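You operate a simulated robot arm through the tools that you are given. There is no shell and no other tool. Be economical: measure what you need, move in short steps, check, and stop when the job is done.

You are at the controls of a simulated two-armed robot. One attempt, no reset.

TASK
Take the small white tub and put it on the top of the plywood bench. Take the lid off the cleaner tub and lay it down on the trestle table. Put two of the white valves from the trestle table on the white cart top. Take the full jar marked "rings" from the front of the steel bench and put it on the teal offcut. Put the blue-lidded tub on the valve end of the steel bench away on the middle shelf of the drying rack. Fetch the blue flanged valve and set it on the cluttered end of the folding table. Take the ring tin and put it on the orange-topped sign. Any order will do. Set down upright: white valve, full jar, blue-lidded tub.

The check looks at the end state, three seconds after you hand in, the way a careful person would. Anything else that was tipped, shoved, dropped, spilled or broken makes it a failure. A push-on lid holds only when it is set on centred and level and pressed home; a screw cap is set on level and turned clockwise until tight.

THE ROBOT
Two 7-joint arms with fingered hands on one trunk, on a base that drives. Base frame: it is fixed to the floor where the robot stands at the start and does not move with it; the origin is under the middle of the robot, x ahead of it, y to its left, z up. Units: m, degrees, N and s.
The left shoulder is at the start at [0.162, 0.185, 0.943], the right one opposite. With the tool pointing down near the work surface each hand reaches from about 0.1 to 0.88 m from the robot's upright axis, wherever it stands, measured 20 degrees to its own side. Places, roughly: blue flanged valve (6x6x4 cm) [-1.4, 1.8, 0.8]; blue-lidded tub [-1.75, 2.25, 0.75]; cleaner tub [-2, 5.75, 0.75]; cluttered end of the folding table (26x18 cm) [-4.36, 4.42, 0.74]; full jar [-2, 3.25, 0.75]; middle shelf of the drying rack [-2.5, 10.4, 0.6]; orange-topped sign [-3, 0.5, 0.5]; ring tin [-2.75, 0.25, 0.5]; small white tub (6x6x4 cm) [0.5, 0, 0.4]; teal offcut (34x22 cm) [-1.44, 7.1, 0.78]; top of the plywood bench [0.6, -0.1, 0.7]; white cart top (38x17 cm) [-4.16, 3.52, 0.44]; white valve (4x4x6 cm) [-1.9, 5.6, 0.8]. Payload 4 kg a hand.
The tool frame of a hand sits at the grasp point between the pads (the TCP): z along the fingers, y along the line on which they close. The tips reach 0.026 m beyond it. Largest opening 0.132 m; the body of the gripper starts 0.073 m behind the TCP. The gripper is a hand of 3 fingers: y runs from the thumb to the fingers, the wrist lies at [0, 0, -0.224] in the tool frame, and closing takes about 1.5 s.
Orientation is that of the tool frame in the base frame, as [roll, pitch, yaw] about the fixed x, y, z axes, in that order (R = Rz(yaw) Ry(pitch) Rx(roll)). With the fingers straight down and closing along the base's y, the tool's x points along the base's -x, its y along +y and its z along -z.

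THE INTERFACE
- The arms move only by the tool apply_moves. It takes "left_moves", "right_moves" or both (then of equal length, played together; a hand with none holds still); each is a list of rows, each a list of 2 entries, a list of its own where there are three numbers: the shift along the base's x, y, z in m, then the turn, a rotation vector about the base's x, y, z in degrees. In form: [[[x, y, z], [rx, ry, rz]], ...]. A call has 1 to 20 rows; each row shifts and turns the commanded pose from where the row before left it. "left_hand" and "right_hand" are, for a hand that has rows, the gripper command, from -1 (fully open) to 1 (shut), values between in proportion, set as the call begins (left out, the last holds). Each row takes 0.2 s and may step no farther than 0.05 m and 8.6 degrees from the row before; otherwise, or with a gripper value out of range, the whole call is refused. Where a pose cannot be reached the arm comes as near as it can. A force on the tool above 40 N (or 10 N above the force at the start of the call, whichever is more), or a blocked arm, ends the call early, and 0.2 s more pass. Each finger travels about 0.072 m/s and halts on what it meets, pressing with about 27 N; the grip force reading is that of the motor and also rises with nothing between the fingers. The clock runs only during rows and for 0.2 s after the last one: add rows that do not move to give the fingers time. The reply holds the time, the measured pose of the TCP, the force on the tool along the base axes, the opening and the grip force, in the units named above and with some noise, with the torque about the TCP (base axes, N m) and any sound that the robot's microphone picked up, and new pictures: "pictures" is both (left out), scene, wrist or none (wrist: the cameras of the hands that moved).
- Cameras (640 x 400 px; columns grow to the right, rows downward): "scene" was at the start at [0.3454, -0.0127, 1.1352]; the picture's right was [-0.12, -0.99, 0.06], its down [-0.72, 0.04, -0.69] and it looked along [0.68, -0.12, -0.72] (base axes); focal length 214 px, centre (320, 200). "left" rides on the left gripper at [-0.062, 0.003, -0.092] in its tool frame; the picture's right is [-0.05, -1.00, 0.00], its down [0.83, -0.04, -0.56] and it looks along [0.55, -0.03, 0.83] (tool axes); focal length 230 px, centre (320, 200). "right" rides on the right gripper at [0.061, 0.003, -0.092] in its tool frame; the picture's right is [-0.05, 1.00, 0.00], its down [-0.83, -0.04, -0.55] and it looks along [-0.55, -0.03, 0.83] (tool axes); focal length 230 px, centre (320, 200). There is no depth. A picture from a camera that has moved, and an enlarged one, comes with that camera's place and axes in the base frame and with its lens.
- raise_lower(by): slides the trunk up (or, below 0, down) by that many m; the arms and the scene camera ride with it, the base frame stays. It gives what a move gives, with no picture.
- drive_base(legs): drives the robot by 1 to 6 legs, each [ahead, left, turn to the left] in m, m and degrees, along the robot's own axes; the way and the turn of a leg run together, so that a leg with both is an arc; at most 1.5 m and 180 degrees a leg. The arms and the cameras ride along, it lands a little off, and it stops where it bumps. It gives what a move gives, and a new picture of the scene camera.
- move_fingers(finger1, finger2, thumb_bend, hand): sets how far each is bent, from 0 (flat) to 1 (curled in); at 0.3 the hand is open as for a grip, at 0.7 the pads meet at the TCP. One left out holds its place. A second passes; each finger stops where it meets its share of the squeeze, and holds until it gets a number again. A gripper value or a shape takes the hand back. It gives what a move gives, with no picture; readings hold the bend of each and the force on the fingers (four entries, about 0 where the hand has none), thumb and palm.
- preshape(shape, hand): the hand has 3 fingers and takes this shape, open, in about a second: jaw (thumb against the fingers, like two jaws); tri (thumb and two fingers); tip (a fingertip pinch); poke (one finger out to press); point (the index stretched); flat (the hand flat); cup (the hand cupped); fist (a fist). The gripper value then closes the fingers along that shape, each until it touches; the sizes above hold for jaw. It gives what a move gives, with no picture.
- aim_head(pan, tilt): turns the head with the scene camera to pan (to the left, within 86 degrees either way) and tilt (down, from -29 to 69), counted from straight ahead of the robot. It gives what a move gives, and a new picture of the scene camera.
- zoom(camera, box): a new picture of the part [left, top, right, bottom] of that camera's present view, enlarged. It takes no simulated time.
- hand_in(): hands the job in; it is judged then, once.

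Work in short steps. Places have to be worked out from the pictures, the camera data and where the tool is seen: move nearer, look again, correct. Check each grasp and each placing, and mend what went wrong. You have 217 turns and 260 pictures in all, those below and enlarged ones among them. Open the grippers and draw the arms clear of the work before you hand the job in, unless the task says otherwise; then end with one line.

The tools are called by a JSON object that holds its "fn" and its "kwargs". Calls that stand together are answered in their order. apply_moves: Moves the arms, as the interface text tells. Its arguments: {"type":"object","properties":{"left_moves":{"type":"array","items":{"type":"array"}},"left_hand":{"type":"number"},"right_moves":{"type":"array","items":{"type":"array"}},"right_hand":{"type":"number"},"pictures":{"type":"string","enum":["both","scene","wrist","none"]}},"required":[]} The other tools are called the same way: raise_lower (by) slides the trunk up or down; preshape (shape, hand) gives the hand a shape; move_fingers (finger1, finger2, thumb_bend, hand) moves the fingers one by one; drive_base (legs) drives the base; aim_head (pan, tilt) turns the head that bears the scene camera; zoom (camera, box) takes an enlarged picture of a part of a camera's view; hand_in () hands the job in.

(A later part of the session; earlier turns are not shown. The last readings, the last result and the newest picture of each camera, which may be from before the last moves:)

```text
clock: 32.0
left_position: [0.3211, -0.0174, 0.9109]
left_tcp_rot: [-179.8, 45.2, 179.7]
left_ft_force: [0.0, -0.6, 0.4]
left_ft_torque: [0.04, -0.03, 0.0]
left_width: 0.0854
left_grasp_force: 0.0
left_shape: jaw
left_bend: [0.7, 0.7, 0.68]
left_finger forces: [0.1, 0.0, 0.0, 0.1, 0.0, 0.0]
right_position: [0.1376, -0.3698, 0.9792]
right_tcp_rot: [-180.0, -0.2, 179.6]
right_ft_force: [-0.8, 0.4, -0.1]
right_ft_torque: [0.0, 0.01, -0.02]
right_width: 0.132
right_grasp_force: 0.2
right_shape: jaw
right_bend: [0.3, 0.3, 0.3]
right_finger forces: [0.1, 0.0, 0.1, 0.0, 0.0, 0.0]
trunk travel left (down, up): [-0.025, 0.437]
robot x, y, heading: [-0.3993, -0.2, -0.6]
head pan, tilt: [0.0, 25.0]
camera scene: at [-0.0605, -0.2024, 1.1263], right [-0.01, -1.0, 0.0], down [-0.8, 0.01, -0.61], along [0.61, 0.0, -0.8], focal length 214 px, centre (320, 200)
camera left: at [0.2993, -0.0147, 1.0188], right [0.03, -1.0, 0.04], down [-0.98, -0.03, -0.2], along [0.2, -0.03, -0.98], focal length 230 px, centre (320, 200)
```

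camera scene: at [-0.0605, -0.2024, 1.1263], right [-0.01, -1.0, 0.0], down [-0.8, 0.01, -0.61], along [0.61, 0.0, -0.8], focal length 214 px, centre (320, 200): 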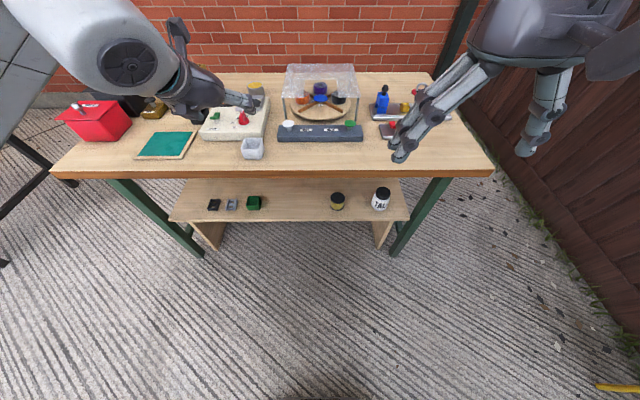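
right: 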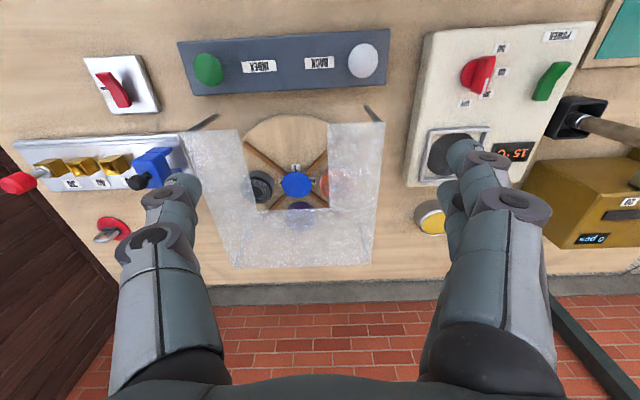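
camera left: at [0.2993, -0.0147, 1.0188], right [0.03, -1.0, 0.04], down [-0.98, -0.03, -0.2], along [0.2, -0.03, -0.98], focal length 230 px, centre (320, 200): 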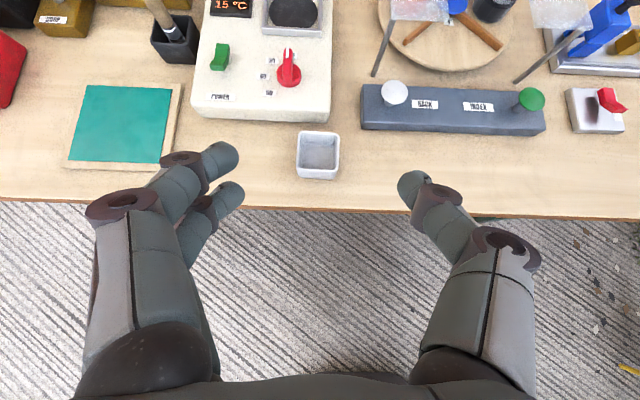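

The tub stands upright on the bench. I bring both arms into a compact carrying pose and then turn toward the other tables.

{"fn": "apply_moves", "kwargs": {"left_moves": [[[-0.04, 0.015, 0.015], [0, 8, 0]], [[-0.04, 0.015, 0.015], [0, 8, 0]], [[-0.04, 0.015, 0.015], [0, 8, 0]], [[-0.04, 0.015, 0.015], [0, 8, 0]], [[-0.04, 0.015, 0.015], [0, 8, 0]], [[-0.04, 0.015, 0.015], [0, 5, 0]], [[-0.03, 0.015, 0], [0, 0, 0]]], "right_moves": [[[-0.02, -0.02, 0], [0, 0, 0]], [[-0.02, -0.02, 0], [0, 0, 0]], [[-0.02, -0.02, 0], [0, 0, 0]], [[-0.02, -0.02, 0], [0, 0, 0]], [[-0.01, 0, 0], [0, 0, 0]], [[0, 0, 0], [0, 0, 0]], [[0, 0, 0], [0, 0, 0]]], "left_hand": -1, "pictures": "none"}}

{"fn": "drive_base", "kwargs": {"legs": [[-0.4, 0, 0], [0, 0, 120]]}}

{"fn": "aim_head", "kwargs": {"pan": 0, "tilt": 10}}

```text
clock: 33.6
left_position: [0.0515, 0.0877, 1.0023]
left_tcp_rot: [-179.5, 0.4, 179.8]
left_ft_force: [0.4, -0.1, 0.1]
left_ft_torque: [0.0, -0.02, -0.06]
left_width: 0.1319
left_grasp_force: 0.0
left_shape: jaw
left_bend: [0.3, 0.3, 0.3]
left_finger forces: [0.0, 0.1, 0.0, 0.0, 0.1, 0.1]
right_position: [0.0445, -0.449, 0.9806]
right_tcp_rot: [-179.9, 0.0, 179.6]
right_ft_force: [-1.5, 0.6, -0.2]
right_ft_torque: [-0.02, 0.01, 0.0]
right_width: 0.1317
right_grasp_force: 0.1
right_shape: jaw
right_bend: [0.3, 0.3, 0.3]
right_finger forces: [0.0, 0.0, 0.0, 0.0, 0.0, 0.0]
trunk travel left (down, up): [-0.025, 0.437]
robot x, y, heading: [-0.4006, -0.1986, -0.7]
head pan, tilt: [0.0, 25.0]
```

```text
clock: 41.0
left_position: [-1.2781, 0.0513, 1.0032]
left_tcp_rot: [-179.5, 0.3, -60.2]
left_ft_force: [-0.2, 0.0, 0.0]
left_ft_torque: [-0.02, -0.02, -0.02]
left_width: 0.1318
left_grasp_force: 0.0
left_shape: jaw
left_bend: [0.3, 0.3, 0.3]
left_finger forces: [0.0, 0.0, 0.0, 0.1, 0.0, 0.1]
right_position: [-0.8119, 0.3143, 0.9792]
right_tcp_rot: [179.9, 0.0, -60.3]
right_ft_force: [-0.2, 0.9, -0.4]
right_ft_torque: [0.05, 0.0, 0.01]
right_width: 0.1319
right_grasp_force: 0.0
right_shape: jaw
right_bend: [0.3, 0.3, 0.3]
right_finger forces: [0.1, 0.0, 0.1, 0.0, 0.0, 0.0]
trunk travel left (down, up): [-0.025, 0.437]
robot x, y, heading: [-0.8012, -0.1988, 119.8]
head pan, tilt: [0.0, 25.0]
camera scene: at [-0.9696, 0.0971, 1.1267], right [0.87, 0.5, 0.0], down [0.4, -0.69, -0.61], along [-0.3, 0.53, -0.8], focal length 214 px, centre (320, 200)
```

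scene: 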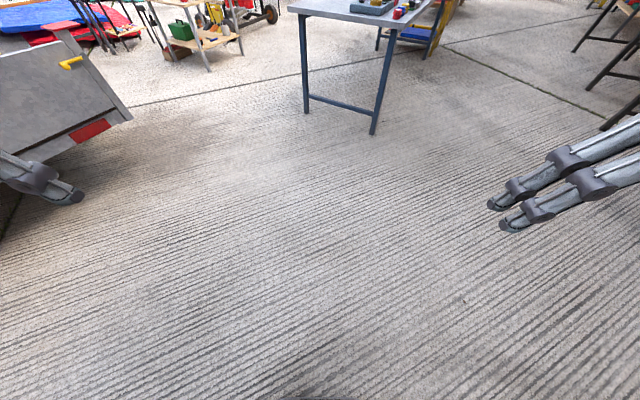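

```text
clock: 41.8
left_position: [-1.2786, 0.0497, 1.0013]
left_tcp_rot: [-179.6, 0.4, -60.0]
left_ft_force: [0.1, -0.3, 0.9]
left_ft_torque: [-0.02, -0.03, 0.0]
left_width: 0.132
left_grasp_force: 0.1
left_shape: jaw
left_bend: [0.3, 0.3, 0.3]
left_finger forces: [0.1, 0.1, 0.0, 0.1, 0.0, 0.0]
right_position: [-0.8118, 0.3162, 0.9789]
right_tcp_rot: [180.0, 0.0, -60.2]
right_ft_force: [-0.3, 0.9, 0.4]
right_ft_torque: [0.01, 0.02, -0.01]
right_width: 0.132
right_grasp_force: 0.0
right_shape: jaw
right_bend: [0.3, 0.3, 0.3]
right_finger forces: [0.0, 0.0, 0.0, 0.0, 0.0, 0.0]
trunk travel left (down, up): [-0.025, 0.437]
robot x, y, heading: [-0.8, -0.1964, 120.2]
head pan, tilt: [0.0, 10.0]
camera scene: at [-0.9754, 0.1076, 1.1478], right [0.87, 0.5, 0.0], down [0.3, -0.53, -0.79], along [-0.39, 0.69, -0.61], focal length 214 px, centre (320, 200)
```

scene: 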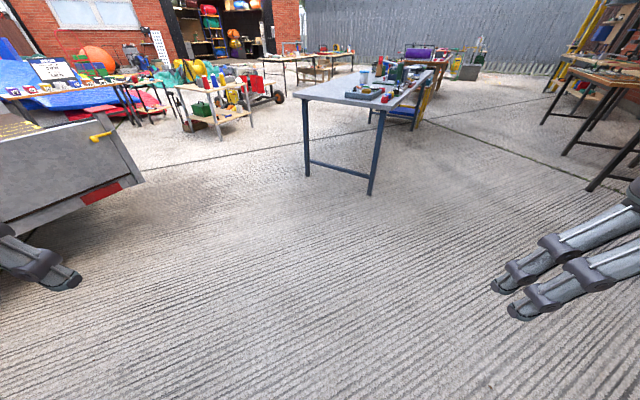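

I enlarge the upper part to identify the tables.

{"fn": "zoom", "kwargs": {"camera": "scene", "box": [0, 0, 320, 200]}}

{"fn": "zoom", "kwargs": {"camera": "scene", "box": [280, 10, 540, 170]}}

```text
2.00 times, centred on (160, 100) of scene
camera zoom: at [-0.9754, 0.1076, 1.1478], right [0.87, 0.5, 0.0], down [0.3, -0.53, -0.79], along [-0.39, 0.69, -0.61], focal length 429 px, centre (640, 400)
```

zoom: 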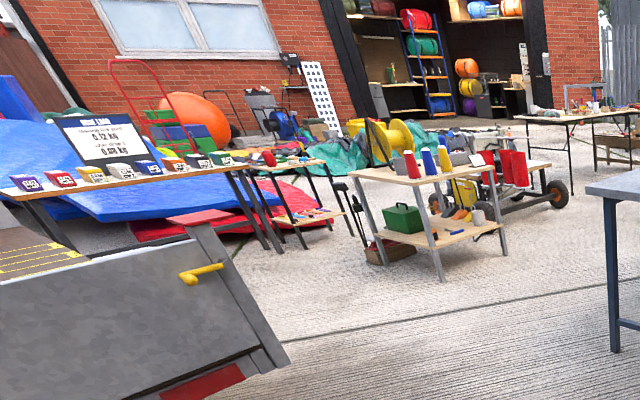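

```text
2.46 times, centred on (410, 90) of scene
camera zoom: at [-0.9754, 0.1076, 1.1478], right [0.87, 0.5, 0.0], down [0.3, -0.53, -0.79], along [-0.39, 0.69, -0.61], focal length 528 px, centre (98, 471)
```

zoom: 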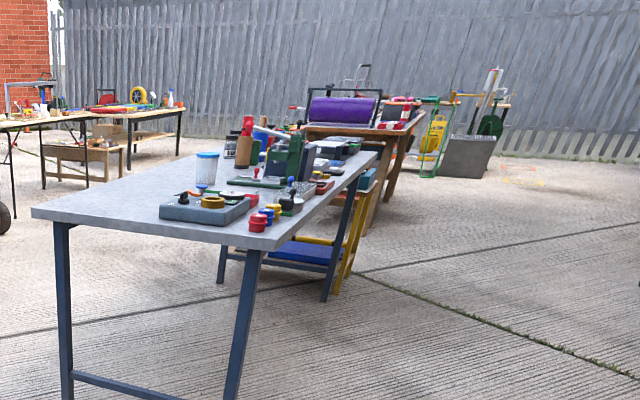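

The steel bench is ahead with the valves at its near end. I look to the left for the ring tin and orange-topped sign.

{"fn": "aim_head", "kwargs": {"pan": 55, "tilt": 10}}

```text
clock: 43.1
left_position: [-1.2779, 0.0521, 1.0029]
left_tcp_rot: [-179.5, 0.5, -60.2]
left_ft_force: [-0.6, -1.0, 0.4]
left_ft_torque: [-0.02, 0.0, 0.0]
left_width: 0.1318
left_grasp_force: 0.1
left_shape: jaw
left_bend: [0.3, 0.3, 0.3]
left_finger forces: [0.0, 0.0, 0.0, 0.0, 0.1, 0.0]
right_position: [-0.8129, 0.3156, 0.98]
right_tcp_rot: [180.0, 0.1, -60.2]
right_ft_force: [-0.2, 0.5, 0.6]
right_ft_torque: [0.0, -0.01, 0.03]
right_width: 0.1318
right_grasp_force: 0.0
right_shape: jaw
right_bend: [0.3, 0.3, 0.3]
right_finger forces: [0.0, 0.0, 0.1, 0.0, 0.0, 0.0]
trunk travel left (down, up): [-0.025, 0.437]
robot x, y, heading: [-0.8057, -0.197, 119.7]
head pan, tilt: [55.0, 10.0]
camera scene: at [-1.0241, 0.0394, 1.1663], right [0.14, 0.91, -0.38], down [0.39, -0.4, -0.83], along [-0.91, -0.04, -0.42], focal length 214 px, centre (320, 200)
```

scene: 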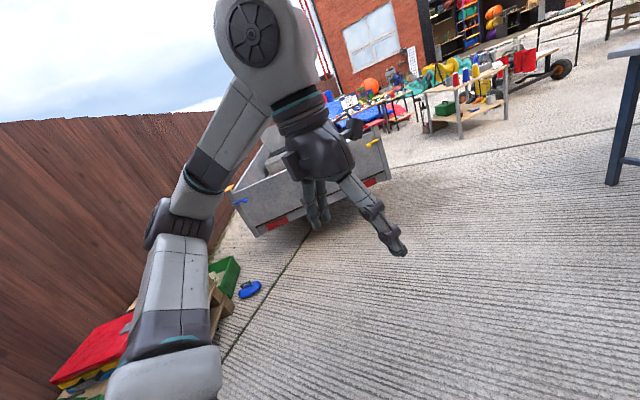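

The trailer lies to the west with its tail at x≈-2.6; tin and sign are probably in it. I turn and drive to about [-1.75, 0.25] facing it.

{"fn": "drive_base", "kwargs": {"legs": [[0, 0, 60], [0.9, -0.45, 0]]}}

{"fn": "aim_head", "kwargs": {"pan": 0, "tilt": 20}}

```text
clock: 50.9
left_position: [-2.1493, -0.0237, 1.0028]
left_tcp_rot: [-179.6, 0.4, -0.5]
left_ft_force: [0.3, -0.3, -1.0]
left_ft_torque: [0.01, 0.03, -0.02]
left_width: 0.132
left_grasp_force: 0.0
left_shape: jaw
left_bend: [0.3, 0.3, 0.3]
left_finger forces: [0.0, 0.0, 0.0, 0.0, 0.1, 0.1]
right_position: [-2.1417, 0.5111, 0.9807]
right_tcp_rot: [-180.0, 0.0, -0.7]
right_ft_force: [-0.3, 0.1, 0.9]
right_ft_torque: [-0.01, 0.03, 0.02]
right_width: 0.132
right_grasp_force: 0.0
right_shape: jaw
right_bend: [0.3, 0.3, 0.3]
right_finger forces: [0.0, 0.0, 0.0, 0.1, 0.1, 0.0]
trunk travel left (down, up): [-0.025, 0.437]
robot x, y, heading: [-1.6896, 0.2585, 178.9]
head pan, tilt: [55.0, 10.0]
camera scene: at [-2.0113, 0.1874, 1.1663], right [-0.72, 0.58, -0.38], down [0.55, 0.14, -0.83], along [-0.43, -0.8, -0.42], focal length 214 px, centre (320, 200)
```

scene: 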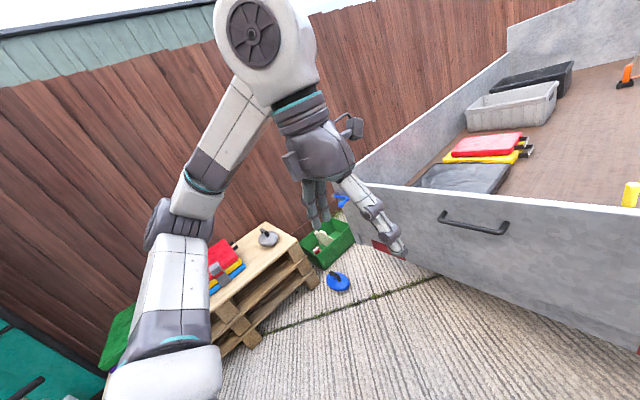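

```text
clock: 52.1
left_position: [-2.1511, -0.0243, 1.0016]
left_tcp_rot: [-179.6, 0.5, -0.6]
left_ft_force: [-0.6, 0.5, -0.2]
left_ft_torque: [-0.02, 0.01, 0.01]
left_width: 0.1318
left_grasp_force: 0.0
left_shape: jaw
left_bend: [0.3, 0.3, 0.3]
left_finger forces: [0.0, 0.1, 0.1, 0.0, 0.0, 0.1]
right_position: [-2.1419, 0.5114, 0.9791]
right_tcp_rot: [180.0, 0.0, -0.7]
right_ft_force: [0.4, 1.0, 0.0]
right_ft_torque: [-0.01, -0.02, -0.02]
right_width: 0.1317
right_grasp_force: 0.0
right_shape: jaw
right_bend: [0.3, 0.3, 0.3]
right_finger forces: [0.0, 0.0, 0.0, 0.0, 0.0, 0.0]
trunk travel left (down, up): [-0.025, 0.437]
robot x, y, heading: [-1.6958, 0.2572, 179.2]
head pan, tilt: [0.0, 20.0]
camera scene: at [-2.0378, 0.2637, 1.1334], right [0.01, 1.0, 0.0], down [0.74, -0.01, -0.67], along [-0.67, 0.01, -0.74], focal length 214 px, centre (320, 200)
```

scene: 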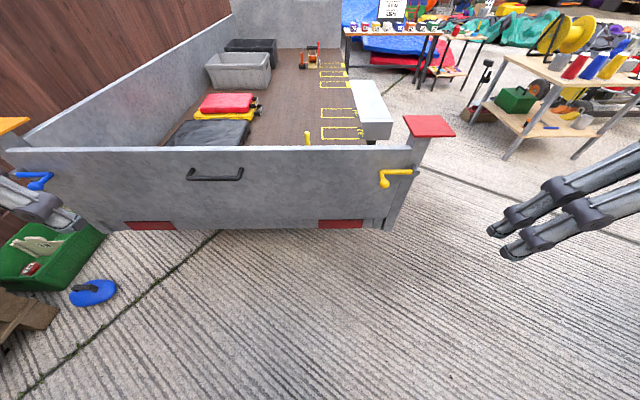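

The tin is probably hidden just behind the tailgate. I raise the trunk to look over it.

{"fn": "raise_lower", "kwargs": {"by": 0.4}}

{"fn": "aim_head", "kwargs": {"pan": 0, "tilt": 25}}

```text
clock: 56.0
left_position: [-2.1496, -0.0243, 1.4028]
left_tcp_rot: [-179.5, 0.3, -0.5]
left_ft_force: [0.7, -0.1, 0.0]
left_ft_torque: [-0.01, -0.01, 0.01]
left_width: 0.1319
left_grasp_force: 0.0
left_shape: jaw
left_bend: [0.3, 0.3, 0.3]
left_finger forces: [0.1, 0.0, 0.1, 0.1, 0.1, 0.0]
right_position: [-2.1414, 0.5106, 1.3797]
right_tcp_rot: [180.0, -0.2, -0.6]
right_ft_force: [-1.1, -0.4, -0.5]
right_ft_torque: [-0.02, -0.01, -0.04]
right_width: 0.1319
right_grasp_force: 0.0
right_shape: jaw
right_bend: [0.3, 0.3, 0.3]
right_finger forces: [0.0, 0.0, 0.0, 0.0, 0.0, 0.1]
trunk travel left (down, up): [-0.425, 0.037]
robot x, y, heading: [-1.697, 0.2588, 179.3]
head pan, tilt: [0.0, 20.0]
```

```text
clock: 56.6
left_position: [-2.1506, -0.0247, 1.4029]
left_tcp_rot: [-179.6, 0.4, -0.6]
left_ft_force: [0.4, 0.0, -1.0]
left_ft_torque: [0.03, 0.01, -0.01]
left_width: 0.1318
left_grasp_force: 0.0
left_shape: jaw
left_bend: [0.3, 0.3, 0.3]
left_finger forces: [0.0, 0.1, 0.0, 0.1, 0.1, 0.0]
right_position: [-2.1417, 0.5118, 1.38]
right_tcp_rot: [180.0, 0.0, -0.7]
right_ft_force: [0.0, 0.3, -0.9]
right_ft_torque: [0.0, -0.01, -0.04]
right_width: 0.1318
right_grasp_force: 0.1
right_shape: jaw
right_bend: [0.3, 0.3, 0.3]
right_finger forces: [0.0, 0.0, 0.0, 0.1, 0.0, 0.0]
trunk travel left (down, up): [-0.425, 0.037]
robot x, y, heading: [-1.6955, 0.2634, 179.1]
head pan, tilt: [0.0, 25.0]
camera scene: at [-1.7787, 0.2606, 1.6456], right [0.01, 1.0, 0.0], down [0.43, -0.01, -0.9], along [-0.9, 0.01, -0.43], focal length 214 px, centre (320, 200)
```

scene: 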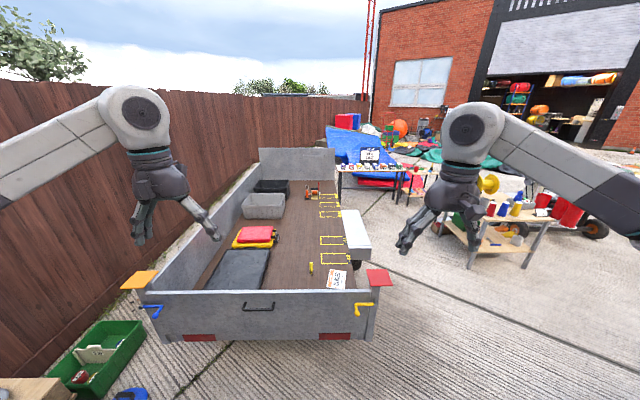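

I enlarge the trailer's rear area.

{"fn": "zoom", "kwargs": {"camera": "scene", "box": [200, 200, 400, 325]}}

```text
3.20 times, centred on (300, 262) of scene
camera zoom: at [-1.7787, 0.2606, 1.6456], right [0.01, 1.0, 0.0], down [0.43, -0.01, -0.9], along [-0.9, 0.01, -0.43], focal length 686 px, centre (384, 0)
```

zoom: 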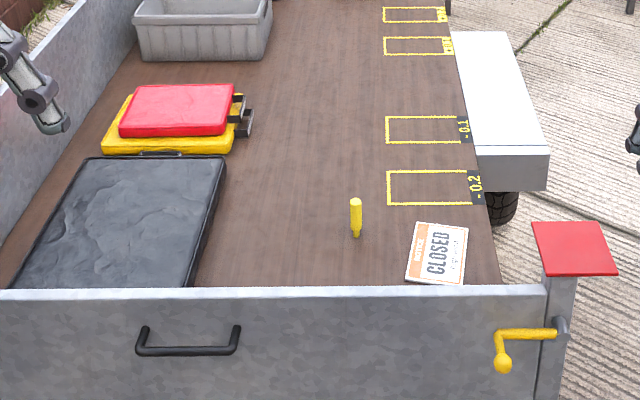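

The "CLOSED" sign with an orange top lies flat in the bed at about [-2.90, 0.39, 0.5]. I move closer to see the area right behind the tailgate.

{"fn": "drive_base", "kwargs": {"legs": [[0.38, 0, 0]]}}

{"fn": "aim_head", "kwargs": {"pan": 0, "tilt": 55}}

```text
clock: 59.0
left_position: [-2.5259, -0.0199, 1.4035]
left_tcp_rot: [-179.5, 0.5, -0.5]
left_ft_force: [-0.2, 0.1, 0.0]
left_ft_torque: [0.0, 0.02, -0.02]
left_width: 0.1317
left_grasp_force: 0.0
left_shape: jaw
left_bend: [0.3, 0.3, 0.3]
left_finger forces: [0.1, 0.1, 0.0, 0.0, 0.0, 0.0]
right_position: [-2.5184, 0.5147, 1.3818]
right_tcp_rot: [180.0, 0.2, -0.6]
right_ft_force: [0.0, -1.0, -0.2]
right_ft_torque: [0.02, -0.02, -0.01]
right_width: 0.132
right_grasp_force: 0.0
right_shape: jaw
right_bend: [0.3, 0.3, 0.3]
right_finger forces: [0.0, 0.0, 0.1, 0.1, 0.1, 0.0]
trunk travel left (down, up): [-0.425, 0.037]
robot x, y, heading: [-2.0744, 0.2648, 179.2]
head pan, tilt: [0.0, 25.0]
camera scene: at [-2.1547, 0.2648, 1.6458], right [0.01, 1.0, 0.0], down [0.42, 0.0, -0.91], along [-0.91, 0.01, -0.42], focal length 214 px, centre (320, 200)
```

scene: 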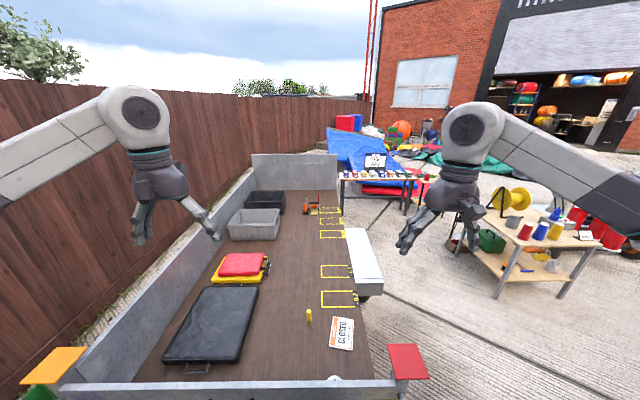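

```text
clock: 60.0
left_position: [-2.5286, -0.0201, 1.4045]
left_tcp_rot: [-179.6, 0.4, -0.5]
left_ft_force: [0.4, -0.8, -1.8]
left_ft_torque: [-0.02, 0.01, 0.0]
left_width: 0.1318
left_grasp_force: 0.0
left_shape: jaw
left_bend: [0.3, 0.3, 0.3]
left_finger forces: [0.0, 0.0, 0.0, 0.0, 0.0, 0.1]
right_position: [-2.5209, 0.5158, 1.3796]
right_tcp_rot: [-180.0, 0.0, -0.5]
right_ft_force: [0.6, -0.6, 0.0]
right_ft_torque: [0.01, 0.0, -0.01]
right_width: 0.1318
right_grasp_force: 0.1
right_shape: jaw
right_bend: [0.3, 0.3, 0.3]
right_finger forces: [0.1, 0.0, 0.1, 0.1, 0.0, 0.0]
trunk travel left (down, up): [-0.425, 0.037]
robot x, y, heading: [-2.0724, 0.2652, 179.5]
head pan, tilt: [0.0, 55.0]
camera scene: at [-2.1378, 0.2646, 1.6017], right [0.01, 1.0, 0.0], down [0.82, -0.01, -0.57], along [-0.57, 0.01, -0.82], focal length 214 px, centre (320, 200)
```

scene: 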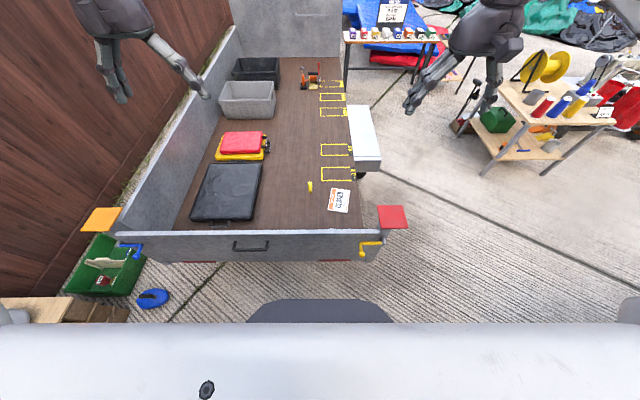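

The tin peeks out right behind the tailgate at about [-2.68, 0.33]. The left hand's camera would lie away from the tailgate, so I shift the base right and lower the trunk, then bring the left hand above the tin.

{"fn": "drive_base", "kwargs": {"legs": [[0, -0.3, 0]]}}

{"fn": "raise_lower", "kwargs": {"by": -0.32}}

{"fn": "apply_moves", "kwargs": {"left_moves": [[[-0.03, 0.01, -0.03], [0, 0, 0]], [[-0.03, 0.01, -0.03], [0, 0, 0]], [[-0.03, 0.01, -0.03], [0, 0, 0]], [[-0.03, 0.01, -0.02], [0, 0, 0]], [[-0.03, 0.01, 0], [0, 0, 0]], [[0, 0, 0], [0, 0, 0]]], "pictures": "both"}}

```text
clock: 62.0
left_position: [-2.5244, 0.2761, 1.4031]
left_tcp_rot: [-179.4, 0.5, -0.4]
left_ft_force: [0.3, -0.1, -0.6]
left_ft_torque: [0.04, 0.01, -0.02]
left_width: 0.1318
left_grasp_force: 0.1
left_shape: jaw
left_bend: [0.3, 0.3, 0.3]
left_finger forces: [0.1, 0.1, 0.0, 0.0, 0.0, 0.0]
right_position: [-2.5165, 0.8118, 1.3805]
right_tcp_rot: [-179.9, 0.1, -0.6]
right_ft_force: [0.1, -0.8, 0.4]
right_ft_torque: [0.03, 0.01, 0.01]
right_width: 0.132
right_grasp_force: 0.0
right_shape: jaw
right_bend: [0.3, 0.3, 0.3]
right_finger forces: [0.1, 0.0, 0.0, 0.0, 0.1, 0.1]
trunk travel left (down, up): [-0.425, 0.037]
robot x, y, heading: [-2.0688, 0.564, 179.4]
head pan, tilt: [0.0, 55.0]
camera scene: at [-2.1339, 0.5608, 1.6016], right [0.01, 1.0, 0.0], down [0.82, -0.01, -0.57], along [-0.57, 0.01, -0.82], focal length 214 px, centre (320, 200)
```

scene: 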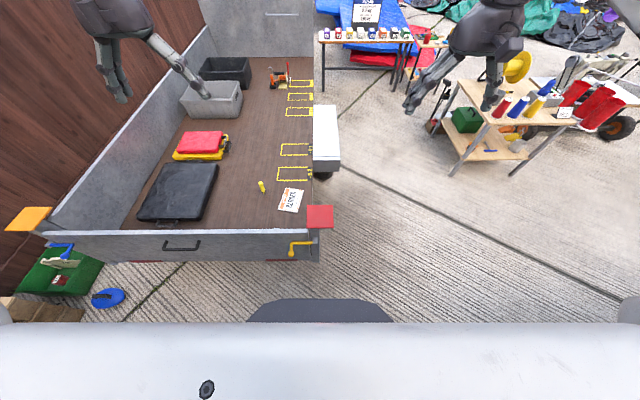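

```text
clock: 65.2
left_position: [-2.525, 0.2791, 1.0843]
left_tcp_rot: [-179.5, 0.5, -0.5]
left_ft_force: [1.4, 0.1, 0.5]
left_ft_torque: [-0.04, 0.0, 0.0]
left_width: 0.1319
left_grasp_force: 0.0
left_shape: jaw
left_bend: [0.3, 0.3, 0.3]
left_finger forces: [0.0, 0.0, 0.0, 0.0, 0.0, 0.0]
right_position: [-2.5165, 0.8132, 1.0605]
right_tcp_rot: [180.0, 0.0, -0.6]
right_ft_force: [-0.7, -0.4, -0.3]
right_ft_torque: [0.01, 0.01, -0.02]
right_width: 0.1321
right_grasp_force: 0.1
right_shape: jaw
right_bend: [0.3, 0.3, 0.3]
right_finger forces: [0.0, 0.0, 0.0, 0.1, 0.1, 0.1]
trunk travel left (down, up): [-0.105, 0.357]
robot x, y, heading: [-2.0714, 0.5617, 179.8]
head pan, tilt: [0.0, 55.0]
```

```text
clock: 66.6
left_position: [-2.6758, 0.3302, 0.9722]
left_tcp_rot: [-179.5, 0.3, -0.5]
left_ft_force: [-0.7, -0.6, 0.1]
left_ft_torque: [0.02, 0.02, 0.0]
left_width: 0.132
left_grasp_force: 0.0
left_shape: jaw
left_bend: [0.3, 0.3, 0.3]
left_finger forces: [0.1, 0.0, 0.1, 0.0, 0.0, 0.0]
right_position: [-2.5169, 0.8142, 1.0597]
right_tcp_rot: [-179.9, -0.1, -0.6]
right_ft_force: [0.1, 0.3, 0.0]
right_ft_torque: [0.02, 0.03, -0.02]
right_width: 0.1318
right_grasp_force: 0.2
right_shape: jaw
right_bend: [0.3, 0.3, 0.3]
right_finger forces: [0.0, 0.0, 0.0, 0.0, 0.0, 0.1]
trunk travel left (down, up): [-0.105, 0.357]
robot x, y, heading: [-2.0703, 0.5632, 179.3]
head pan, tilt: [0.0, 55.0]
camera scene: at [-2.2972, 0.5649, 1.2243], right [0.01, 1.0, 0.0], down [0.96, -0.01, -0.28], along [-0.28, 0.0, -0.96], focal length 214 px, centre (320, 200)
camera left: at [-2.736, 0.3253, 1.0646], right [-0.04, 1.0, 0.01], down [0.84, 0.03, 0.55], along [0.55, 0.03, -0.84], focal length 230 px, centre (320, 200)
```

scene: 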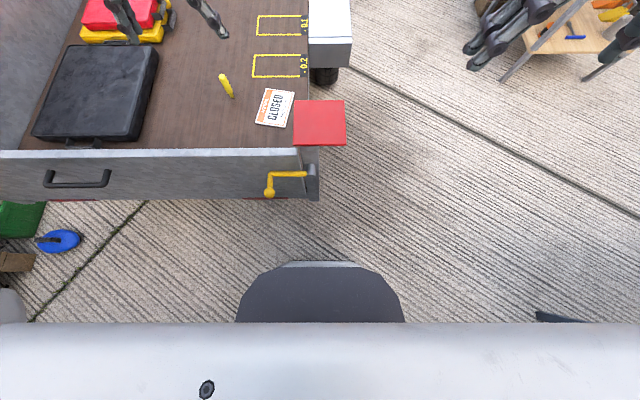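
left: 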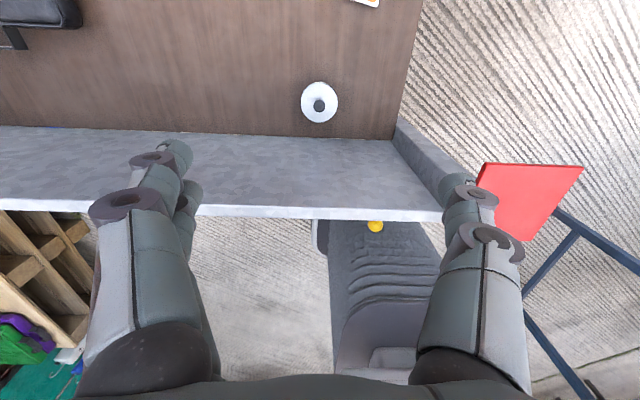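

The white round tin with a hub shows at about [-2.64, 0.33]. I zoom in on it.

{"fn": "zoom", "kwargs": {"camera": "left", "box": [240, 50, 400, 150]}}

{"fn": "zoom", "kwargs": {"camera": "scene", "box": [180, 50, 340, 150]}}

```text
4.00 times, centred on (320, 100) of left
camera zoom: at [-2.736, 0.3253, 1.0646], right [-0.04, 1.0, 0.01], down [0.84, 0.03, 0.55], along [0.55, 0.03, -0.84], focal length 920 px, centre (320, 600)
```

zoom: 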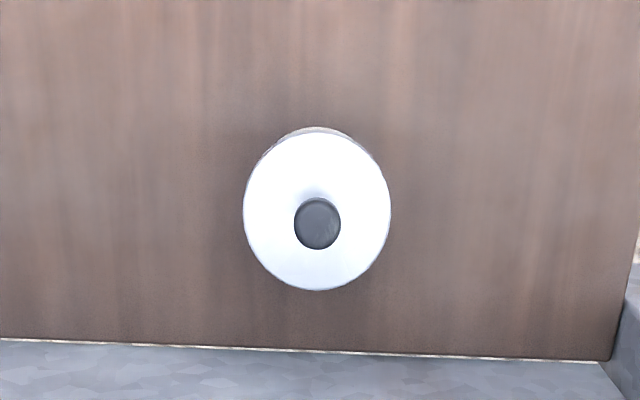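

```text
4.00 times, centred on (260, 100) of scene
camera zoom: at [-2.2972, 0.5649, 1.2243], right [0.01, 1.0, 0.0], down [0.96, -0.01, -0.28], along [-0.28, 0.0, -0.96], focal length 858 px, centre (560, 600)
```

zoom: 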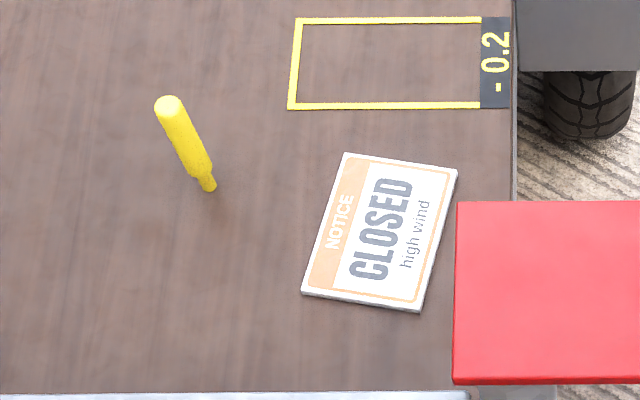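

I centre over the tin and descend to z≈0.70 for a better look.

{"fn": "apply_moves", "kwargs": {"left_moves": [[[0.015, 0, -0.04], [0, 0, 0]], [[0.015, 0, -0.04], [0, 0, 0]], [[0.005, 0, -0.045], [0, 0, 0]], [[0, 0, -0.045], [0, 0, 0]], [[0, 0, -0.045], [0, 0, 0]], [[0, 0, -0.045], [0, 0, 0]], [[0, 0, 0], [0, 0, 0]]]}}

```text
clock: 68.2
left_position: [-2.6398, 0.3292, 0.7119]
left_tcp_rot: [-179.5, 0.3, -0.4]
left_ft_force: [-1.2, 0.6, 0.5]
left_ft_torque: [0.03, 0.03, 0.01]
left_width: 0.1316
left_grasp_force: 0.0
left_shape: jaw
left_bend: [0.3, 0.3, 0.3]
left_finger forces: [0.0, 0.1, 0.0, 0.0, 0.0, 0.0]
right_position: [-2.5163, 0.8129, 1.0602]
right_tcp_rot: [-179.9, 0.0, -0.6]
right_ft_force: [0.9, 0.5, 0.0]
right_ft_torque: [-0.01, -0.01, 0.0]
right_width: 0.1318
right_grasp_force: 0.0
right_shape: jaw
right_bend: [0.3, 0.3, 0.3]
right_finger forces: [0.0, 0.1, 0.0, 0.1, 0.0, 0.0]
trunk travel left (down, up): [-0.105, 0.357]
robot x, y, heading: [-2.0686, 0.5615, 179.2]
head pan, tilt: [0.0, 55.0]
camera scene: at [-2.2972, 0.5656, 1.2243], right [0.01, 1.0, 0.0], down [0.96, -0.01, -0.28], along [-0.28, 0.0, -0.96], focal length 214 px, centre (320, 200)
camera left: at [-2.7007, 0.3251, 0.8039], right [-0.04, 1.0, 0.01], down [0.84, 0.03, 0.55], along [0.55, 0.03, -0.84], focal length 230 px, centre (320, 200)
```

scene: 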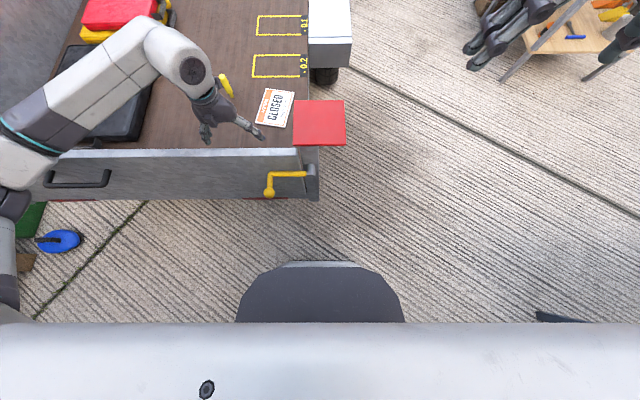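
left: 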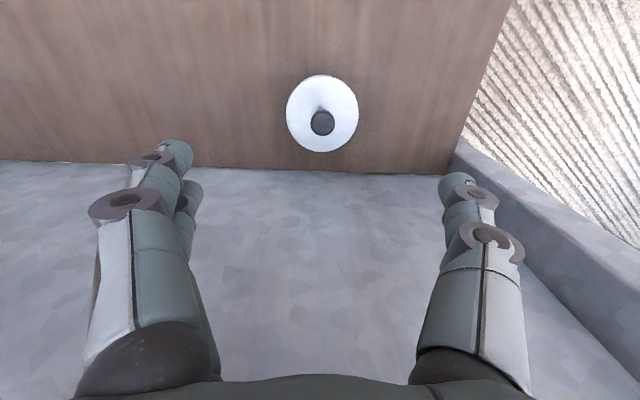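

Tin: centre [-2.641, 0.332], diameter 0.079, lid top z≈0.541, bed ≈0.485. I descend to TCP z≈0.52 and close on the body.

{"fn": "apply_moves", "kwargs": {"left_moves": [[[0, 0.002, -0.045], [0, 0, 0]], [[0, 0, -0.045], [0, 0, 0]], [[0, 0, -0.045], [0, 0, 0]], [[0, 0, -0.04], [0, 0, 0]], [[0, 0, -0.012], [0, 0, 0]], [[0, 0, 0], [0, 0, 0]]], "pictures": "wrist"}}

```text
clock: 69.8
left_position: [-2.6804, 0.3226, 0.5792]
left_tcp_rot: [-179.3, 6.5, 1.2]
left_ft_force: [0.1, -0.5, -0.9]
left_ft_torque: [0.02, -0.02, 0.0]
left_width: 0.132
left_grasp_force: 0.1
left_shape: jaw
left_bend: [0.3, 0.3, 0.3]
left_finger forces: [0.1, 0.1, 0.0, 0.1, 0.0, 0.0]
right_position: [-2.5074, 0.822, 1.0595]
right_tcp_rot: [179.4, 0.5, -0.3]
right_ft_force: [0.3, 0.2, -0.4]
right_ft_torque: [-0.05, -0.02, 0.0]
right_width: 0.1319
right_grasp_force: 0.1
right_shape: jaw
right_bend: [0.3, 0.3, 0.3]
right_finger forces: [0.0, 0.0, 0.0, 0.1, 0.1, 0.1]
trunk travel left (down, up): [-0.105, 0.357]
robot x, y, heading: [-2.0683, 0.5609, 179.3]
head pan, tilt: [0.0, 55.0]
stopped in row 6 (left hand): the arm was blocked; the commanded pose is now the measured one
camera left: at [-2.7306, 0.3177, 0.6777], right [-0.07, 1.0, 0.02], down [0.89, 0.06, 0.46], along [0.46, 0.05, -0.89], focal length 230 px, centre (320, 200)
```

left: 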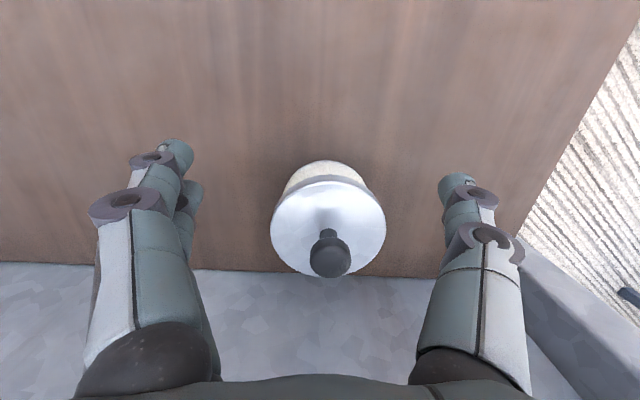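

The arm got blocked, probably forearm against the tailgate. I rise first, then raise the trunk so the arm comes down more steeply.

{"fn": "apply_moves", "kwargs": {"left_moves": [[[0, 0.005, 0.045], [0, 0, 0]], [[0, 0.005, 0.045], [0, 0, 0]], [[0, 0, 0.045], [0, -3, -1]], [[0, 0, 0.03], [0, -3, 0]], [[0, 0, 0], [0, 0, 0]]], "pictures": "none"}}

{"fn": "raise_lower", "kwargs": {"by": 0.25}}

{"fn": "aim_head", "kwargs": {"pan": 20, "tilt": 55}}

```text
clock: 71.0
left_position: [-2.6729, 0.328, 0.7216]
left_tcp_rot: [-179.1, -1.8, 0.0]
left_ft_force: [-0.2, 0.2, -0.3]
left_ft_torque: [-0.02, 0.02, 0.02]
left_width: 0.132
left_grasp_force: 0.0
left_shape: jaw
left_bend: [0.3, 0.3, 0.3]
left_finger forces: [0.0, 0.0, 0.0, 0.0, 0.0, 0.0]
right_position: [-2.5168, 0.8119, 1.0597]
right_tcp_rot: [179.9, 0.0, -0.5]
right_ft_force: [-0.5, 0.5, -0.4]
right_ft_torque: [-0.01, 0.05, -0.01]
right_width: 0.132
right_grasp_force: 0.0
right_shape: jaw
right_bend: [0.3, 0.3, 0.3]
right_finger forces: [0.0, 0.0, 0.0, 0.1, 0.0, 0.0]
trunk travel left (down, up): [-0.105, 0.357]
robot x, y, heading: [-2.0708, 0.5649, 179.8]
head pan, tilt: [0.0, 55.0]
```

```text
clock: 73.6
left_position: [-2.6725, 0.3296, 0.9719]
left_tcp_rot: [-179.1, -1.7, 0.1]
left_ft_force: [0.9, -0.5, -0.1]
left_ft_torque: [-0.02, 0.0, 0.01]
left_width: 0.1317
left_grasp_force: 0.0
left_shape: jaw
left_bend: [0.3, 0.3, 0.3]
left_finger forces: [0.1, 0.1, 0.1, 0.1, 0.1, 0.0]
right_position: [-2.518, 0.8127, 1.3101]
right_tcp_rot: [180.0, 0.0, -0.5]
right_ft_force: [0.6, 0.2, 0.0]
right_ft_torque: [-0.03, 0.0, 0.0]
right_width: 0.1319
right_grasp_force: 0.1
right_shape: jaw
right_bend: [0.3, 0.3, 0.3]
right_finger forces: [0.0, 0.0, 0.1, 0.0, 0.0, 0.1]
trunk travel left (down, up): [-0.355, 0.107]
robot x, y, heading: [-2.0717, 0.5615, 179.9]
head pan, tilt: [0.0, 55.0]
```

```text
clock: 74.4
left_position: [-2.6726, 0.3304, 0.9732]
left_tcp_rot: [-179.1, -1.7, 0.1]
left_ft_force: [-0.7, -0.7, -0.6]
left_ft_torque: [0.0, -0.01, 0.0]
left_width: 0.1319
left_grasp_force: 0.0
left_shape: jaw
left_bend: [0.3, 0.3, 0.3]
left_finger forces: [0.0, 0.0, 0.1, 0.1, 0.1, 0.0]
right_position: [-2.5166, 0.8121, 1.3101]
right_tcp_rot: [179.9, 0.0, -0.5]
right_ft_force: [-0.8, -0.3, 0.2]
right_ft_torque: [0.01, -0.01, 0.01]
right_width: 0.1319
right_grasp_force: 0.1
right_shape: jaw
right_bend: [0.3, 0.3, 0.3]
right_finger forces: [0.0, 0.1, 0.0, 0.0, 0.0, 0.0]
trunk travel left (down, up): [-0.355, 0.107]
robot x, y, heading: [-2.0719, 0.566, 179.8]
head pan, tilt: [20.0, 55.0]
camera scene: at [-2.1436, 0.538, 1.5281], right [-0.33, 0.94, -0.01], down [0.79, 0.27, -0.55], along [-0.52, -0.19, -0.84], focal length 214 px, centre (320, 200)
```

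scene: 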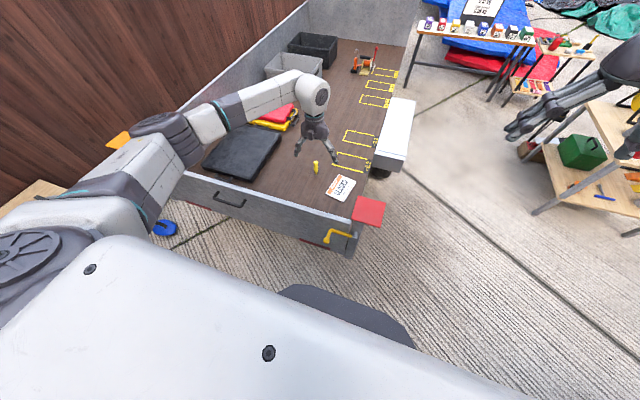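

The elbow is now well above the tailgate. I descend again to just above the tin.

{"fn": "apply_moves", "kwargs": {"left_moves": [[[0.012, 0, -0.045], [0, 1.7, 0]], [[0.01, 0.002, -0.045], [-0.9, 0, 0]], [[0.01, 0, -0.045], [0, 0, 0]], [[0, 0, -0.045], [0, 0, 0]], [[0, 0, -0.045], [0, 0, 0]], [[0, 0, -0.045], [0, 0, 0]], [[0, 0, -0.045], [0, 0, 0]], [[0, 0, -0.045], [0, 0, 0]], [[0, 0, -0.03], [0, 0, 0]], [[0, 0, 0], [0, 0, 0]]]}}

```text
clock: 76.6
left_position: [-2.629, 0.3354, 0.6335]
left_tcp_rot: [179.9, 0.0, 0.1]
left_ft_force: [-0.2, -0.1, 0.3]
left_ft_torque: [-0.04, 0.0, 0.01]
left_width: 0.1319
left_grasp_force: 0.0
left_shape: jaw
left_bend: [0.3, 0.3, 0.3]
left_finger forces: [0.1, 0.0, 0.0, 0.0, 0.1, 0.1]
left hand out of reach, approached as far as the arm can: row 8, 9
right_position: [-2.5178, 0.8122, 1.3107]
right_tcp_rot: [180.0, 0.1, -0.5]
right_ft_force: [-0.1, 0.7, 0.1]
right_ft_torque: [-0.02, -0.01, -0.01]
right_width: 0.132
right_grasp_force: 0.1
right_shape: jaw
right_bend: [0.3, 0.3, 0.3]
right_finger forces: [0.0, 0.0, 0.0, 0.0, 0.0, 0.0]
trunk travel left (down, up): [-0.355, 0.107]
robot x, y, heading: [-2.0717, 0.5678, 179.3]
head pan, tilt: [20.0, 55.0]
camera scene: at [-2.1438, 0.5388, 1.5282], right [-0.33, 0.94, -0.01], down [0.79, 0.27, -0.55], along [-0.51, -0.19, -0.84], focal length 214 px, centre (320, 200)
camera left: at [-2.6903, 0.332, 0.7248], right [-0.05, 1.0, 0.0], down [0.83, 0.04, 0.56], along [0.56, 0.03, -0.83], focal length 230 px, centre (320, 200)
```

scene: 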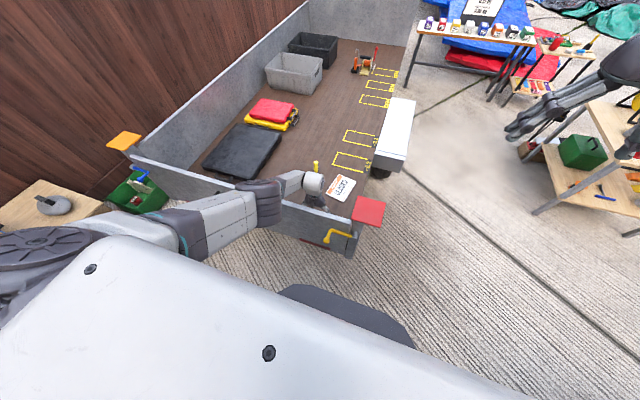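
left: 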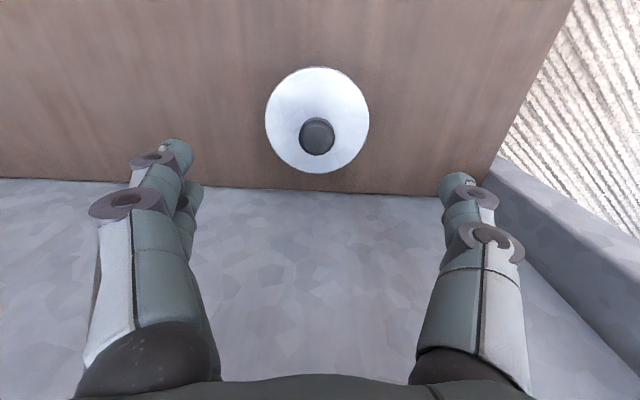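

Reaching over the tailgate is awkward; the trailer's right side is open, so I'll approach from there. I retract the left arm up, lower the trunk, and drive around to about [-2.5, 1.05] facing -y.

{"fn": "apply_moves", "kwargs": {"left_moves": [[[0, 0, 0.049], [0, 0, 0]], [[0, 0, 0.049], [0, 0, 0]], [[0, 0, 0.049], [0, 0, 0]], [[0, 0, 0.049], [0, 0, 0]], [[0.01, 0, 0.049], [0, 0, 0]], [[0.02, -0.01, 0.045], [0, 0, 0]], [[0.03, -0.01, 0.04], [0, 0, 0]], [[0.03, -0.01, 0.03], [0, 0, 0]], [[0.03, -0.01, 0.02], [0, 0, 0]], [[0, 0, 0], [0, 0, 0]]], "pictures": "none"}}

{"fn": "drive_base", "kwargs": {"legs": [[-0.35, 0, 0], [0, 0, 90], [-0.5, 0, 0], [0, -0.75, 0]]}}

{"fn": "raise_lower", "kwargs": {"by": -0.3}}

{"fn": "aim_head", "kwargs": {"pan": 0, "tilt": 25}}

```text
refused: row 6 steps farther than a row can; nothing moved
```

```text
clock: 77.7
left_position: [-2.5775, 0.3359, 0.6393]
left_tcp_rot: [-179.9, 1.6, 0.2]
left_ft_force: [-8.9, 3.7, -3.2]
left_ft_torque: [-0.49, -1.4, 0.13]
left_width: 0.132
left_grasp_force: 0.0
left_shape: jaw
left_bend: [0.3, 0.3, 0.3]
left_finger forces: [0.0, 0.0, 0.1, 0.0, 0.0, 0.0]
right_position: [-2.4529, 0.8108, 1.3102]
right_tcp_rot: [-180.0, 0.0, -0.6]
right_ft_force: [0.2, 0.4, 0.3]
right_ft_torque: [-0.05, -0.02, 0.01]
right_width: 0.1318
right_grasp_force: 0.1
right_shape: jaw
right_bend: [0.3, 0.3, 0.3]
right_finger forces: [0.0, 0.0, 0.0, 0.0, 0.1, 0.0]
trunk travel left (down, up): [-0.355, 0.107]
robot x, y, heading: [-2.0036, 0.564, 179.3]
head pan, tilt: [20.0, 55.0]
stopped in leg 1: the force on the tool passed its limit at 224 N (the readings are from after the stop); the commanded pose is now the measured one
camera scene: at [-2.08, 0.5368, 1.528], right [-0.33, 0.94, -0.01], down [0.79, 0.27, -0.55], along [-0.51, -0.19, -0.84], focal length 214 px, centre (320, 200)
```

scene: 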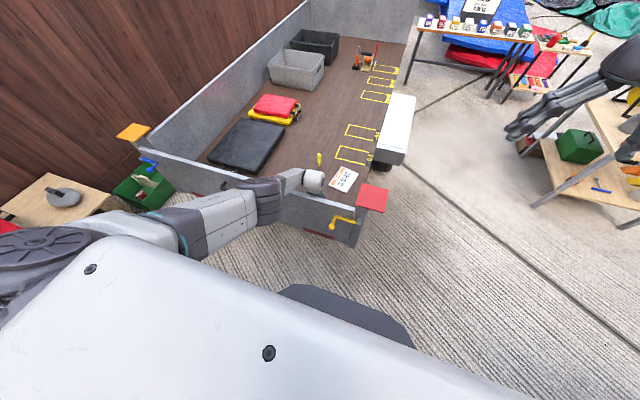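

```text
clock: 79.6
left_position: [-2.6928, 0.3481, 0.546]
left_tcp_rot: [-178.1, 11.5, 0.8]
left_ft_force: [-1.4, -0.7, 0.1]
left_ft_torque: [0.0, -0.15, -0.02]
left_width: 0.132
left_grasp_force: 0.1
left_shape: jaw
left_bend: [0.3, 0.3, 0.3]
left_finger forces: [0.0, 0.1, 0.0, 0.0, 0.1, 0.0]
right_position: [-2.4597, 0.8148, 1.115]
right_tcp_rot: [179.8, -0.9, -0.7]
right_ft_force: [-2.2, 0.0, -0.3]
right_ft_torque: [0.08, -0.16, 0.05]
right_width: 0.1318
right_grasp_force: 0.0
right_shape: jaw
right_bend: [0.3, 0.3, 0.3]
right_finger forces: [0.0, 0.1, 0.1, 0.0, 0.1, 0.1]
trunk travel left (down, up): [-0.171, 0.291]
robot x, y, heading: [-2.0048, 0.5626, 179.2]
head pan, tilt: [20.0, 55.0]
stopped: the arm was blocked; the commanded pose is now the measured one
```

```text
clock: 80.5
left_position: [-2.6843, 0.3469, 0.5469]
left_tcp_rot: [-178.7, 11.1, 0.7]
left_ft_force: [-1.0, 0.4, 0.5]
left_ft_torque: [0.04, 0.01, 0.02]
left_width: 0.1319
left_grasp_force: 0.0
left_shape: jaw
left_bend: [0.3, 0.3, 0.3]
left_finger forces: [0.0, 0.0, 0.1, 0.0, 0.0, 0.0]
right_position: [-2.4536, 0.818, 1.1227]
right_tcp_rot: [179.9, -0.4, -0.7]
right_ft_force: [0.3, -0.1, -0.2]
right_ft_torque: [0.01, 0.02, -0.01]
right_width: 0.1317
right_grasp_force: 0.1
right_shape: jaw
right_bend: [0.3, 0.3, 0.3]
right_finger forces: [0.1, 0.0, 0.0, 0.1, 0.0, 0.1]
trunk travel left (down, up): [-0.171, 0.291]
robot x, y, heading: [-2.0084, 0.5669, 179.5]
head pan, tilt: [0.0, 25.0]
camera scene: at [-2.2088, 0.5686, 1.3539], right [0.01, 1.0, 0.0], down [0.61, -0.01, -0.79], along [-0.79, 0.01, -0.61], focal length 214 px, centre (320, 200)
```

scene: 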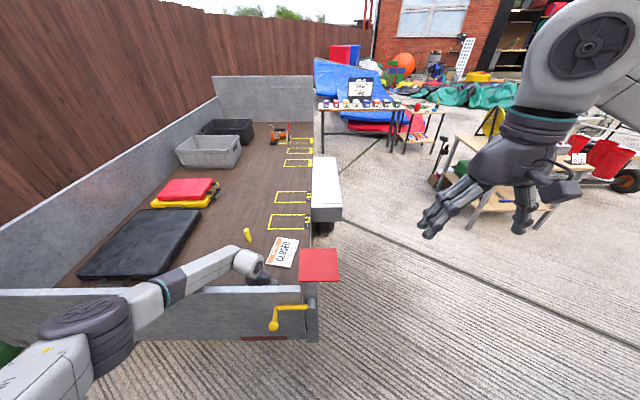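

My retract was refused and the chained motions bumped the arm on the tailgate; I must not chain dependent calls. I check the wrist view before moving.

{"fn": "zoom", "kwargs": {"camera": "left", "box": [0, 0, 640, 400]}}

```text
1.00 times, centred on (320, 200) of left (not enlarged: the box is as wide or as high as the picture)
camera zoom: at [-2.7266, 0.3405, 0.648], right [-0.06, 1.0, 0.03], down [0.92, 0.04, 0.39], along [0.38, 0.05, -0.92], focal length 230 px, centre (320, 200)
```

zoom: 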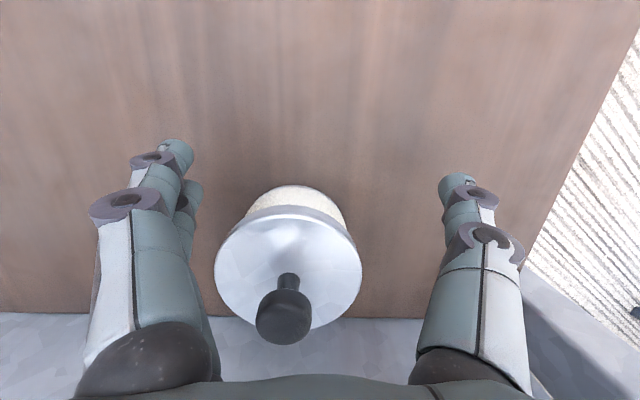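

The tin stands untouched between the fingers. I raise the hand straight up out of the trailer.

{"fn": "apply_moves", "kwargs": {"left_moves": [[[0, 0, 0.04], [0, 0, 0]], [[0, 0, 0.045], [0, -3, 0]], [[0, 0, 0.045], [0, -4, 0]], [[0, 0, 0.045], [0, -4, 0]], [[0, 0, 0.045], [0, 0, 0]], [[0, 0, 0.045], [0, 0, 0]], [[0, -0.01, 0.045], [0, 0, 0]], [[0.02, -0.01, 0.04], [0, 0, 0]], [[0.03, -0.01, 0.03], [0, 0, 0]], [[0.04, -0.01, 0.02], [0, 0, 0]], [[0.04, -0.01, 0.02], [0, 0, 0]], [[0.04, -0.01, 0.02], [0, 0, 0]], [[0, 0, 0], [0, 0, 0]]], "pictures": "scene"}}

```text
clock: 83.3
left_position: [-2.5118, 0.2835, 0.9813]
left_tcp_rot: [-178.9, -0.2, 0.8]
left_ft_force: [-0.2, 0.7, -1.6]
left_ft_torque: [0.05, -0.03, -0.03]
left_width: 0.1319
left_grasp_force: 0.1
left_shape: jaw
left_bend: [0.3, 0.3, 0.3]
left_finger forces: [0.0, 0.1, 0.1, 0.1, 0.0, 0.1]
right_position: [-2.4535, 0.814, 1.1225]
right_tcp_rot: [-180.0, -0.4, -0.6]
right_ft_force: [0.9, -0.1, -0.9]
right_ft_torque: [0.04, -0.03, 0.03]
right_width: 0.1319
right_grasp_force: 0.1
right_shape: jaw
right_bend: [0.3, 0.3, 0.3]
right_finger forces: [0.0, 0.0, 0.0, 0.0, 0.0, 0.0]
trunk travel left (down, up): [-0.171, 0.291]
robot x, y, heading: [-2.0048, 0.565, 179.2]
head pan, tilt: [0.0, 25.0]
camera scene: at [-2.2087, 0.565, 1.354], right [0.01, 1.0, 0.0], down [0.61, -0.01, -0.79], along [-0.79, 0.01, -0.61], focal length 214 px, centre (320, 200)
```

scene: 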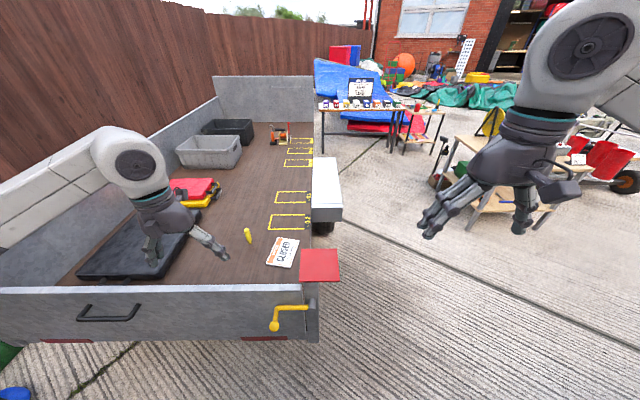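

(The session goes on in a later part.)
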